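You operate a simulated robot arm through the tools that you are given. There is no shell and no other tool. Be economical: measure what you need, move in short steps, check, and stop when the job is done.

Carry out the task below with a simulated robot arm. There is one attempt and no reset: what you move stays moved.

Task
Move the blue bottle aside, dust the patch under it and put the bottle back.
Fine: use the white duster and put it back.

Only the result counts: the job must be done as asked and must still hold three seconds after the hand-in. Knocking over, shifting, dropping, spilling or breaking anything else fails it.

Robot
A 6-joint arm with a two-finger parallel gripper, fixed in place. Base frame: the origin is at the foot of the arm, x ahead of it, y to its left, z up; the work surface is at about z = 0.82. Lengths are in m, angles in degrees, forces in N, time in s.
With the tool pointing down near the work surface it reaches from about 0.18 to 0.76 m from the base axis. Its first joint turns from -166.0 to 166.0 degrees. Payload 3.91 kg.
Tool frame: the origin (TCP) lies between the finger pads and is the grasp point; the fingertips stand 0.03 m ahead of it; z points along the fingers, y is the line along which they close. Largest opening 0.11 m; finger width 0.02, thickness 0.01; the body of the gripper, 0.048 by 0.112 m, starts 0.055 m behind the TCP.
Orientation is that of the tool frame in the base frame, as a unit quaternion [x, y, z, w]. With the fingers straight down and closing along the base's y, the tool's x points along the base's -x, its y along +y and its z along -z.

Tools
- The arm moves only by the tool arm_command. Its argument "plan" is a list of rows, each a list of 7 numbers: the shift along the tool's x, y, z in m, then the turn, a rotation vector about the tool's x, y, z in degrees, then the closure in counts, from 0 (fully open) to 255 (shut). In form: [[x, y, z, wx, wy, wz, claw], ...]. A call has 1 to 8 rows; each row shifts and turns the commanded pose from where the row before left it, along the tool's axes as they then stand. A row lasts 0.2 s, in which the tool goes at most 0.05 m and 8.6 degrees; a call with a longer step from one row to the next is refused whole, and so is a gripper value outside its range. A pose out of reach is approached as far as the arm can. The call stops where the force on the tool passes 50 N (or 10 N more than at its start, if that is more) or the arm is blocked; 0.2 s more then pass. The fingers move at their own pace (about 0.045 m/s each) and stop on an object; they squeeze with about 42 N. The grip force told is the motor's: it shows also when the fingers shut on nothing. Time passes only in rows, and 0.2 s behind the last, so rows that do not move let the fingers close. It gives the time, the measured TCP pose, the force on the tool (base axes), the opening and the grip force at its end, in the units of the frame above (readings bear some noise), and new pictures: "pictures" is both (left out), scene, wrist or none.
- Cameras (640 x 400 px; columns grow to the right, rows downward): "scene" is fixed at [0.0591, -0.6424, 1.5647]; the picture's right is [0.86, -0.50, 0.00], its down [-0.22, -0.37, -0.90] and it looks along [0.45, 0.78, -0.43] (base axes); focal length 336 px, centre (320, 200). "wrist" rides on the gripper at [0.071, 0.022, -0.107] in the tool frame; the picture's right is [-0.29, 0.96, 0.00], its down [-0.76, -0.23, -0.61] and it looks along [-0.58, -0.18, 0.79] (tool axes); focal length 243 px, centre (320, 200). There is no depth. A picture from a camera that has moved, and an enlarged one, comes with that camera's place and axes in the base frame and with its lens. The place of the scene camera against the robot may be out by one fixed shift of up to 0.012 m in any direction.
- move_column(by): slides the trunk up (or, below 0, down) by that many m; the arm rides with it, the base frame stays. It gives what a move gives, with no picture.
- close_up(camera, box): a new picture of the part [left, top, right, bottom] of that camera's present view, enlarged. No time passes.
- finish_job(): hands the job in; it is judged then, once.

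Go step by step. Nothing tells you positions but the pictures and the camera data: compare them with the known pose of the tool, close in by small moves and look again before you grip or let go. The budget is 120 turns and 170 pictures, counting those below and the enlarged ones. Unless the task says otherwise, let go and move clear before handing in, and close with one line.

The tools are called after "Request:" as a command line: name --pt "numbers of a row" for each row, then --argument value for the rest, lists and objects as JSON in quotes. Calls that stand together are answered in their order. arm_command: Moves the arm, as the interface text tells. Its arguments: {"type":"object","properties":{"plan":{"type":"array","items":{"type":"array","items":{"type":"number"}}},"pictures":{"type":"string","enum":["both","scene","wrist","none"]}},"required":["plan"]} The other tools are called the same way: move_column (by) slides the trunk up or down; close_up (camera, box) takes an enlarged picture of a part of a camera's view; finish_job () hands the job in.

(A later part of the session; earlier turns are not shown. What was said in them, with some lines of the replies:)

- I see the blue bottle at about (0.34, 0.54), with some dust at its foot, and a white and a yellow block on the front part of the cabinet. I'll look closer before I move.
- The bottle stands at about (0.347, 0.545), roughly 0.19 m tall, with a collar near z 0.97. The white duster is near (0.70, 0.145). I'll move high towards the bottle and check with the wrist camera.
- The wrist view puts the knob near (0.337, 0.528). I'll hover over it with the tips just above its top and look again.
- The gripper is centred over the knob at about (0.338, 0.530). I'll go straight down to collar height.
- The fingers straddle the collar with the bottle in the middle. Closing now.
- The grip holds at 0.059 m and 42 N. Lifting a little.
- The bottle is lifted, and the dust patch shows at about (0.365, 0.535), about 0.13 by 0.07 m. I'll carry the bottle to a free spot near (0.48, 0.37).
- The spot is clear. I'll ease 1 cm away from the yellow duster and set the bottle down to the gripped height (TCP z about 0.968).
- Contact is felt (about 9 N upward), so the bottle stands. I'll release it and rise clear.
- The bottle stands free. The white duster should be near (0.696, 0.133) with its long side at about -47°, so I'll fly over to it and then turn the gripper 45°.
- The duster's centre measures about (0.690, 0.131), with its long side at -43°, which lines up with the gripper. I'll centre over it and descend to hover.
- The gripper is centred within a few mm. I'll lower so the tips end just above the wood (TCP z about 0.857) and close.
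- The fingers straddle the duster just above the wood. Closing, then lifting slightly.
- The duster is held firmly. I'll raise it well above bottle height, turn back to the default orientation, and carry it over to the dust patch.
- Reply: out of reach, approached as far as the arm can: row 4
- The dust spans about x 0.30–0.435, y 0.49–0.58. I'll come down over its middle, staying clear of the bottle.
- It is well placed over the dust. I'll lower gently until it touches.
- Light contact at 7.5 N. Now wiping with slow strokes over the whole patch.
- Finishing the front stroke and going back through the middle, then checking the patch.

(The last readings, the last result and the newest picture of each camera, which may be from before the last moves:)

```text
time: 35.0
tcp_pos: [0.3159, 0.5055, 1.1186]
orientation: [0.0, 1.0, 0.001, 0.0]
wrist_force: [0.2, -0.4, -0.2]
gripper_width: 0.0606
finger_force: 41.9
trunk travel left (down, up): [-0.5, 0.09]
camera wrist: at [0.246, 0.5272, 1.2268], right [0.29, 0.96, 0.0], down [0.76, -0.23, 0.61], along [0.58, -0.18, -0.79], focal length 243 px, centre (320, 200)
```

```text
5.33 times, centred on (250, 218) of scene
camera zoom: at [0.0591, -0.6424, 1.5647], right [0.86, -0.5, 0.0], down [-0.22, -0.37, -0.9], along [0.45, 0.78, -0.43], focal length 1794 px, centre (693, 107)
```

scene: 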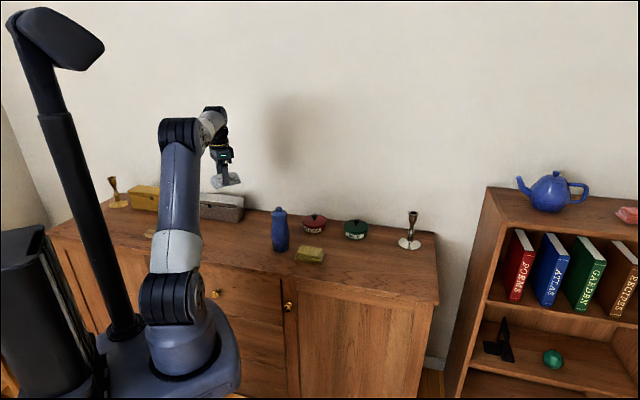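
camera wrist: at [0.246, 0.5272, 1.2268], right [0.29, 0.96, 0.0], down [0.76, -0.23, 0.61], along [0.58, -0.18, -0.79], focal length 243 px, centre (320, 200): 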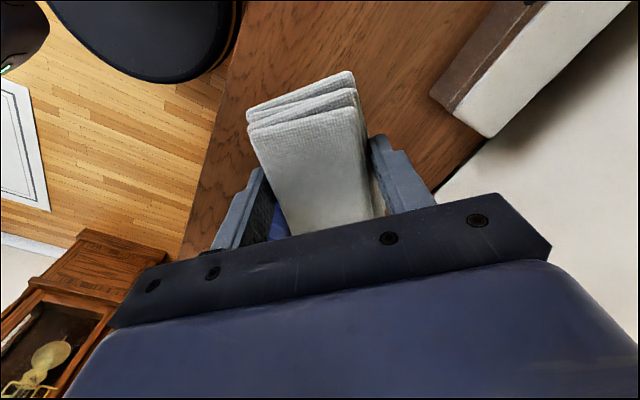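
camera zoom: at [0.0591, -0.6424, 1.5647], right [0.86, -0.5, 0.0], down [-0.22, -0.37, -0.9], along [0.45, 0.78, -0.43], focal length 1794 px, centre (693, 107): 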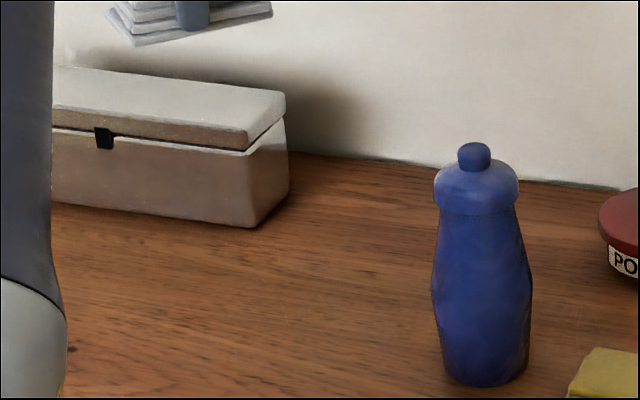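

The patch is clean and the bottle is undisturbed. Returning the white duster to its place by the same high route.

Request:
arm_command --pt "-0.015 -0.035 -0.02 0 0 0 255" --pt "-0.015 -0.042 0 0 0 0 255" --pt "-0.02 -0.042 0 0 0 0 255" --pt "-0.035 -0.033 0 0 0 0 255" --pt "-0.035 -0.032 0 0 0 0 255" --pt "-0.035 -0.032 0 0 0 0 255" --pt "-0.035 -0.032 0 0 0 0 255" --pt "-0.035 -0.032 0 0 0 0 255" --pictures "none"

Request:
arm_command --pt "-0.035 -0.032 0 0 0 0 255" --pt "-0.035 -0.032 0 0 0 0 255" --pt "-0.035 -0.032 0 0 0 0 255" --pt "-0.03 0 0.03 0 0 0 255" --pt "0 0 0.04 0 0 0 255" --pt "0 0 0.04 0 0 0 255" --pt "0 0 0 0 0 0 255" --pictures "none"

Request:
arm_command --pt "0 0 0 0 0 7.5 255" --pt "0 0 0 0 0 7.5 255" --pt "0 0 0 0 0 7.5 255" --pt "0 0 0 0 0 7.5 255" --pt "0 0 0 0 0 7.5 255" --pt "0 0 0 0 0 7.5 255" --pt "0 0 0 0 0 0 255"

```text
time: 36.8
tcp_pos: [0.5425, 0.2233, 1.137]
orientation: [-0.002, 1.0, 0.0, 0.0]
wrist_force: [0.4, 0.4, -0.8]
gripper_width: 0.0606
finger_force: 42.1
trunk travel left (down, up): [-0.5, 0.09]
```

```text
time: 38.4
tcp_pos: [0.6758, 0.1273, 1.0269]
orientation: [-0.001, 1.0, 0.001, 0.0]
wrist_force: [0.3, -0.5, -0.1]
gripper_width: 0.0606
finger_force: 41.8
trunk travel left (down, up): [-0.5, 0.09]
```

```text
time: 40.0
tcp_pos: [0.6759, 0.1288, 1.0264]
orientation: [0.383, 0.924, 0.0, 0.0]
wrist_force: [0.9, -0.1, -0.3]
gripper_width: 0.0607
finger_force: 42.4
trunk travel left (down, up): [-0.5, 0.09]
camera wrist: at [0.643, 0.1945, 1.1339], right [0.88, 0.47, 0.0], down [0.37, -0.7, 0.61], along [0.29, -0.54, -0.79], focal length 243 px, centre (320, 200)
```

scene: 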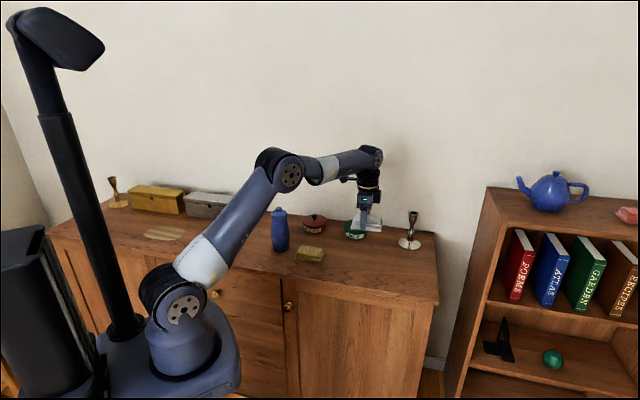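
wrist: 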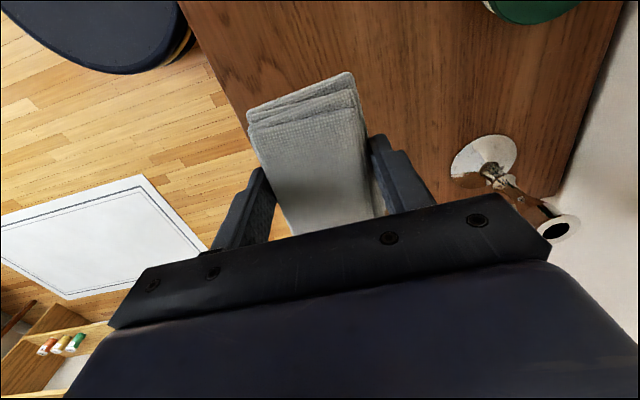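

Shifting 11 mm to the original grip point and lowering to the original height.

Request:
arm_command --pt "-0.0078 0.0078 0.03 0 0 0 255" --pt "0 0 0.04 0 0 0 255" --pt "0 0 0.04 0 0 0 255" --pt "0 0 0.035 0 0 0 255" --pt "0 0 0.012 0 0 0 255" --pt "0 0 0.006 0 0 0 255" --pt "0 0 0 0 0 0 255" --pictures "none"

```text
time: 41.6
tcp_pos: [0.6873, 0.1288, 0.8635]
orientation: [0.383, 0.924, 0.0, 0.001]
wrist_force: [0.0, 0.8, -0.1]
gripper_width: 0.0605
finger_force: 42.1
trunk travel left (down, up): [-0.5, 0.09]
```

Request:
arm_command --pt "0 0 0.004 0 0 0 255" --pt "0 0 0.001 0 0 0 255" --pt "0 0 0 0 0 0 255" --pictures "none"

Request:
close_up --camera "scene" --box '[280, 200, 440, 300]'

```text
time: 42.4
tcp_pos: [0.686, 0.1296, 0.8588]
orientation: [0.383, 0.924, 0.0, 0.0]
wrist_force: [0.3, -0.5, 0.1]
gripper_width: 0.0605
finger_force: 42.2
trunk travel left (down, up): [-0.5, 0.09]
```

```text
4.00 times, centred on (360, 250) of scene
camera zoom: at [0.0591, -0.6424, 1.5647], right [0.86, -0.5, 0.0], down [-0.22, -0.37, -0.9], along [0.45, 0.78, -0.43], focal length 1346 px, centre (160, 0)
```

zoom: 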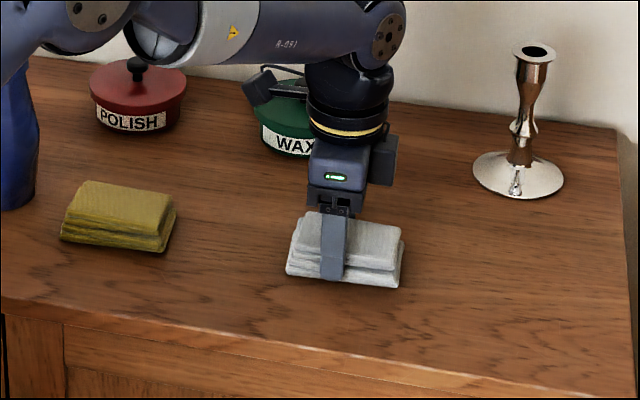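

The duster sits where it was, within about 2 mm. Releasing and rising.

Request:
arm_command --pt "0 0 0.001 0 0 0 255" --pt "0 0 0 0 0 0 130" --pt "0 0 0 0 0 0 0" --pt "0 0 0 0 0 0 0" --pt "0 0 0 0 0 0 0" --pt "0 0 0 0 0 0 0" --pictures "none"

Request:
arm_command --pt "0 0 -0.02 0 0 0 0" --pt "0 0 -0.04 0 0 0 0" --pt "0 0 -0.045 0 0 0 0" --pt "0 0 -0.045 0 0 0 0" --pt "0 0 -0.02 0 0 0 0" --pt "0 0 0 0 0 0 0" --pictures "none"

Request:
close_up --camera "scene" --box '[280, 200, 440, 300]'

```text
time: 43.8
tcp_pos: [0.6875, 0.1289, 0.8562]
orientation: [0.382, 0.924, 0.001, 0.0]
wrist_force: [0.1, -0.5, -0.2]
gripper_width: 0.11
finger_force: 0.0
trunk travel left (down, up): [-0.5, 0.09]
```

```text
time: 45.2
tcp_pos: [0.6888, 0.1275, 1.028]
orientation: [0.383, 0.924, 0.0, 0.0]
wrist_force: [-0.5, 0.2, 0.0]
gripper_width: 0.1099
finger_force: 0.0
trunk travel left (down, up): [-0.5, 0.09]
```

```text
4.00 times, centred on (360, 250) of scene
camera zoom: at [0.0591, -0.6424, 1.5647], right [0.86, -0.5, 0.0], down [-0.22, -0.37, -0.9], along [0.45, 0.78, -0.43], focal length 1346 px, centre (160, 0)
```

zoom: 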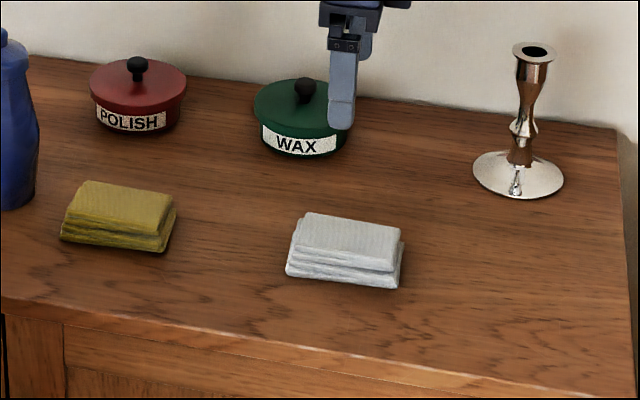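

The duster is back. Next the bottle at (0.470, 0.381): rise, turn back and fly over it.

Request:
arm_command --pt "0 0 -0.03 0 0 -7.5 0" --pt "0 0 -0.03 0 0 -7.5 0" --pt "0 0 -0.025 0 0 -7.5 0" --pt "0 0 0 0 0 -7.5 0" --pt "0 0 0 0 0 -7.5 0" --pt "0 0 0 0 0 -7.5 0" --pt "0 0 0 0 0 0 0" --pictures "none"

Request:
arm_command --pt "0.031 0.036 0 0 0 0 0" --pt "0.031 0.036 0 0 0 0 0" --pt "0.031 0.036 0 0 0 0 0" --pt "0.031 0.036 0 0 0 0 0" --pt "0.031 0.036 0 0 0 0 0" --pt "0.031 0.036 0 0 0 0 0" --pt "0.031 0.036 0 0 0 0 0" --pt "0 0 0 0 0 0 0"

```text
time: 46.8
tcp_pos: [0.6878, 0.1293, 1.1127]
orientation: [-0.001, 1.0, 0.001, 0.0]
wrist_force: [-0.7, -0.3, -0.2]
gripper_width: 0.1102
finger_force: 0.0
trunk travel left (down, up): [-0.5, 0.09]
```

```text
time: 48.6
tcp_pos: [0.4709, 0.3825, 1.114]
orientation: [0.0, 1.0, 0.0, 0.0]
wrist_force: [0.1, 0.1, 0.0]
gripper_width: 0.11
finger_force: 0.0
trunk travel left (down, up): [-0.5, 0.09]
camera wrist: at [0.4, 0.4056, 1.2214], right [0.29, 0.96, 0.0], down [0.76, -0.23, 0.61], along [0.58, -0.18, -0.79], focal length 243 px, centre (320, 200)
```

scene: 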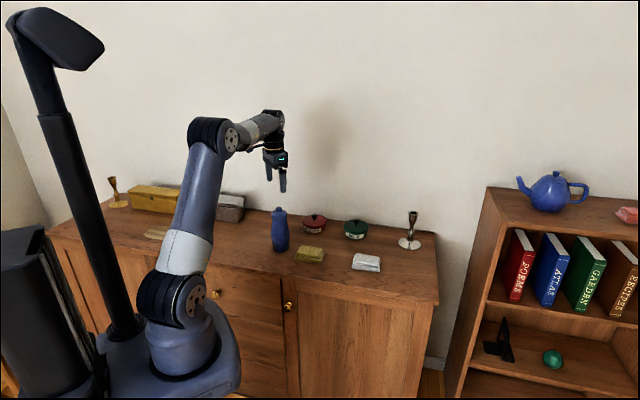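
wrist: 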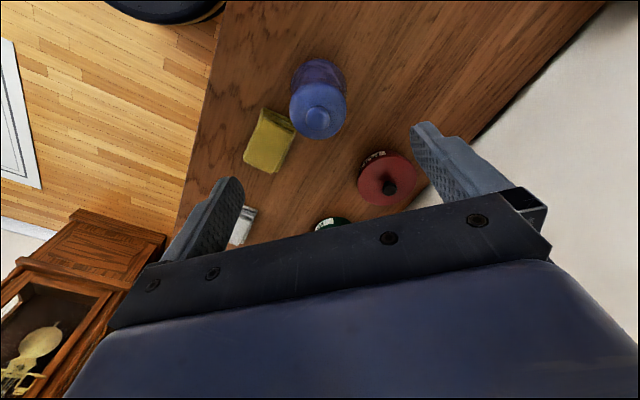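

The view matches the one after I released the bottle. Descending to the same grip height and closing.

Request:
arm_command --pt "0 -0.001 0.04 0 0 0 0" --pt "0 0 0.04 0 0 0 0" --pt "0 0 0.04 0 0 0 0" --pt "0 0 0.027 0 0 0 0" --pt "0 0 0 0 0 0 0" --pictures "none"

Request:
arm_command --pt "0 0 0 0 0 0 130" --pt "0 0 0 0 0 0 255" --pt "0 0 0 0 0 0 255" --pt "0 0 0 0 0 0 255" --pt "0 0 0 0 0 0 255" --pt "0 0 0 0 0 0 255" --pictures "wrist"

```text
time: 49.8
tcp_pos: [0.4702, 0.3799, 0.9654]
orientation: [0.0, 1.0, 0.0, 0.0]
wrist_force: [-0.2, -0.6, 0.1]
gripper_width: 0.1101
finger_force: 0.0
trunk travel left (down, up): [-0.5, 0.09]
```

```text
time: 51.2
tcp_pos: [0.4703, 0.3816, 0.9665]
orientation: [0.0, 1.0, 0.0, 0.0]
wrist_force: [-0.1, -0.5, 0.9]
gripper_width: 0.0584
finger_force: 41.6
trunk travel left (down, up): [-0.5, 0.09]
camera wrist: at [0.4, 0.4023, 1.0741], right [0.29, 0.96, 0.0], down [0.76, -0.23, 0.61], along [0.58, -0.18, -0.79], focal length 243 px, centre (320, 200)
```

wrist: 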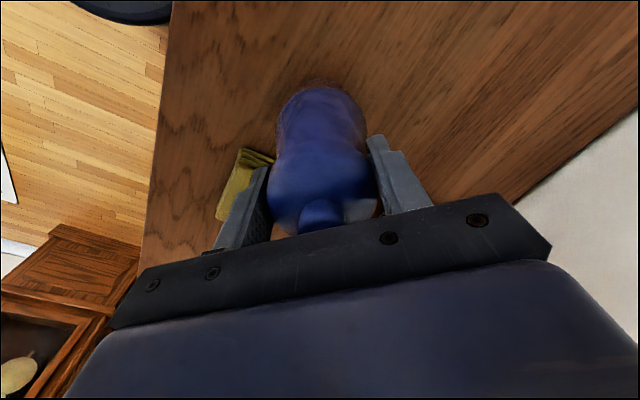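

The bottle is gripped. Lifting it and carrying it back to (0.337, 0.530).

Request:
arm_command --pt "0 0 -0.015 0 0 0 255" --pt "0 0 -0.045 0 0 0 255" --pt "0.0267 0.0298 0 0 0 0 255" --pt "0.0267 0.0298 0 0 0 0 255" --pt "0.0267 0.0298 0 0 0 0 255" --pt "0.0267 0.0298 0 0 0 0 255" --pt "0.0267 0.0298 0 0 0 0 255" --pt "0 0 0 0 0 0 255" --pictures "none"

Request:
close_up --camera "scene" --box '[190, 180, 310, 255]'

```text
time: 53.0
tcp_pos: [0.3378, 0.528, 1.0264]
orientation: [0.001, 1.0, -0.001, -0.001]
wrist_force: [-0.3, 0.2, -4.3]
gripper_width: 0.0585
finger_force: 41.7
trunk travel left (down, up): [-0.5, 0.09]
```

```text
5.33 times, centred on (250, 218) of scene
camera zoom: at [0.0591, -0.6424, 1.5647], right [0.86, -0.5, 0.0], down [-0.22, -0.37, -0.9], along [0.45, 0.78, -0.43], focal length 1794 px, centre (693, 107)
```

zoom: 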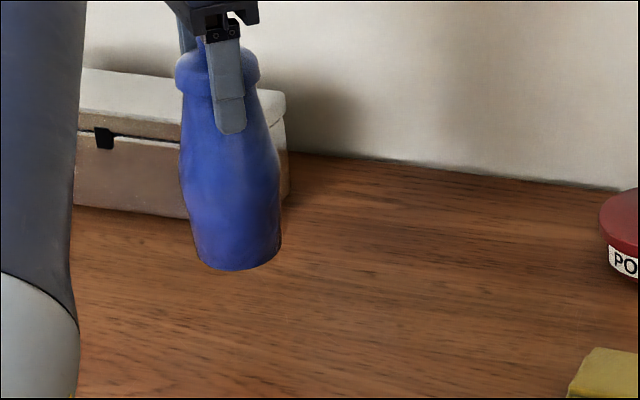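

This is almost identical to the first lift picture, about 3 mm off to the right. I'll correct that and lower.

Request:
arm_command --pt "0.002 0.002 0.02 0 0 0 255" --pt "0 0 0.02 0 0 0 255" --pt "0 0 0.012 0 0 0 255" --pt "0 0 0.006 0 0 0 255" --pt "0 0 0.002 0 0 0 255" --pt "0 0 0 0 0 0 255" --pictures "none"

Request:
close_up --camera "scene" --box '[190, 180, 310, 255]'

```text
time: 54.4
tcp_pos: [0.3356, 0.5319, 0.9654]
orientation: [0.0, 1.0, 0.001, -0.001]
wrist_force: [0.7, 0.5, 2.5]
gripper_width: 0.0585
finger_force: 42.5
trunk travel left (down, up): [-0.5, 0.09]
```

```text
5.33 times, centred on (250, 218) of scene
camera zoom: at [0.0591, -0.6424, 1.5647], right [0.86, -0.5, 0.0], down [-0.22, -0.37, -0.9], along [0.45, 0.78, -0.43], focal length 1794 px, centre (693, 107)
```

zoom: 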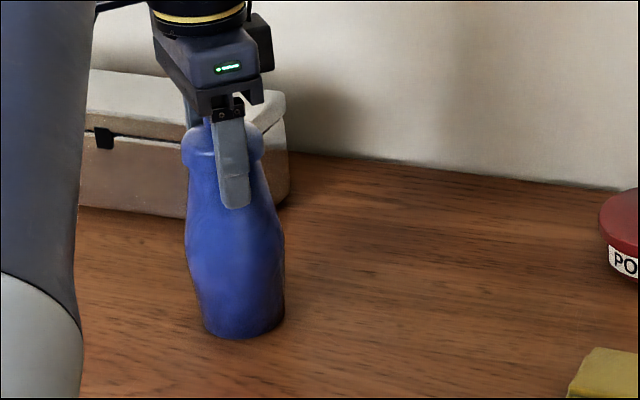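

The bottle touches down at its original spot. Releasing and rising clear.

Request:
arm_command --pt "0 0 0.001 0 0 0 255" --pt "0 0 0 0 0 0 120" --pt "0 0 0 0 0 0 0" --pt "0 0 0 0 0 0 0" --pt "0 0 0 0 0 0 0" --pt "0 0 0 0 0 0 0" --pictures "none"

Request:
arm_command --pt "0 0 -0.03 0 0 0 0" --pt "0 0 -0.04 0 0 0 0" --pt "0 0 -0.04 0 0 0 0" --pt "0 0 -0.04 0 0 0 0" --pt "0 -0.04 -0.01 0 0 0 0" --pt "0 -0.04 0 0 0 0 0" --pt "0 0 0 0 0 0 0"

Request:
close_up --camera "scene" --box '[190, 180, 310, 255]'

```text
time: 55.8
tcp_pos: [0.3352, 0.5303, 0.9654]
orientation: [0.001, 1.0, -0.001, -0.001]
wrist_force: [-0.3, -0.8, 0.0]
gripper_width: 0.1101
finger_force: 0.0
trunk travel left (down, up): [-0.5, 0.09]
```

```text
time: 57.4
tcp_pos: [0.3351, 0.4508, 1.1245]
orientation: [-0.001, 1.0, 0.0, 0.0]
wrist_force: [0.5, -0.4, 0.8]
gripper_width: 0.1097
finger_force: 0.1
trunk travel left (down, up): [-0.5, 0.09]
camera wrist: at [0.2656, 0.4728, 1.2312], right [0.29, 0.96, 0.0], down [0.76, -0.23, 0.61], along [0.58, -0.18, -0.79], focal length 243 px, centre (320, 200)
```

scene: 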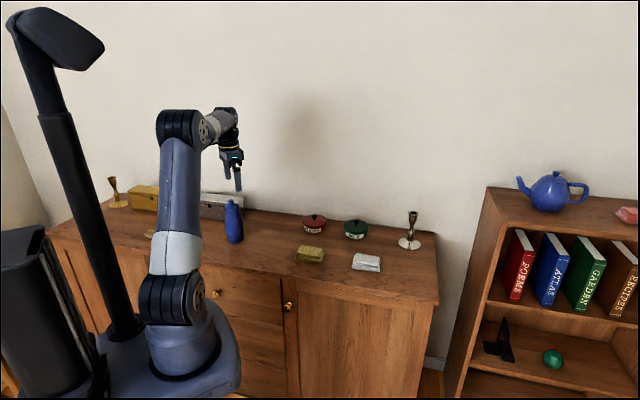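
wrist: 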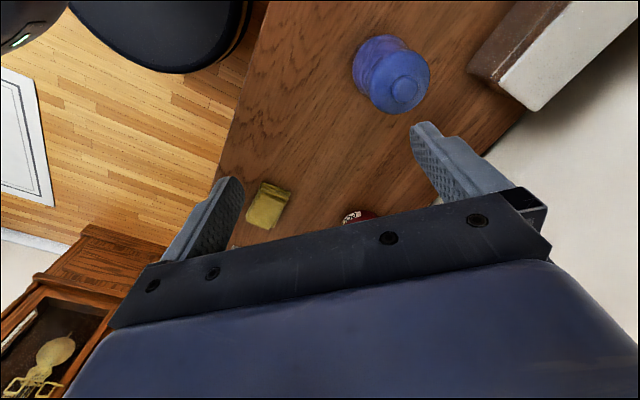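

```text
5.33 times, centred on (250, 218) of scene
camera zoom: at [0.0591, -0.6424, 1.5647], right [0.86, -0.5, 0.0], down [-0.22, -0.37, -0.9], along [0.45, 0.78, -0.43], focal length 1794 px, centre (693, 107)
```

zoom: 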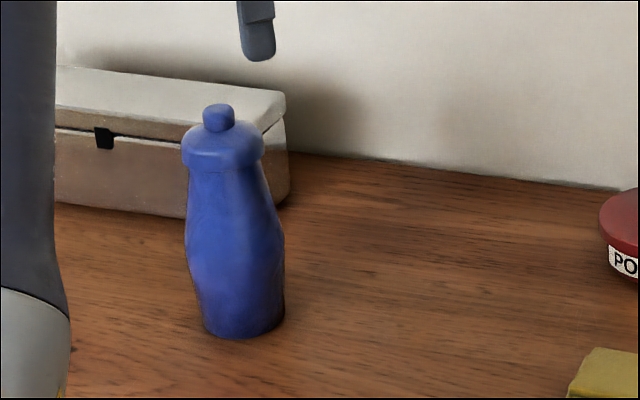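

The bottle is upright on its original spot, no dust shows around it, the white duster is back in place, and the arm is clear. Handing in.

Request:
finish_job

```text
The job is handed in.
```

I moved the blue bottle aside, wiped the patch under it with the white duster until no dust showed, and put both the duster and the bottle back within a few millimetres of where they stood.
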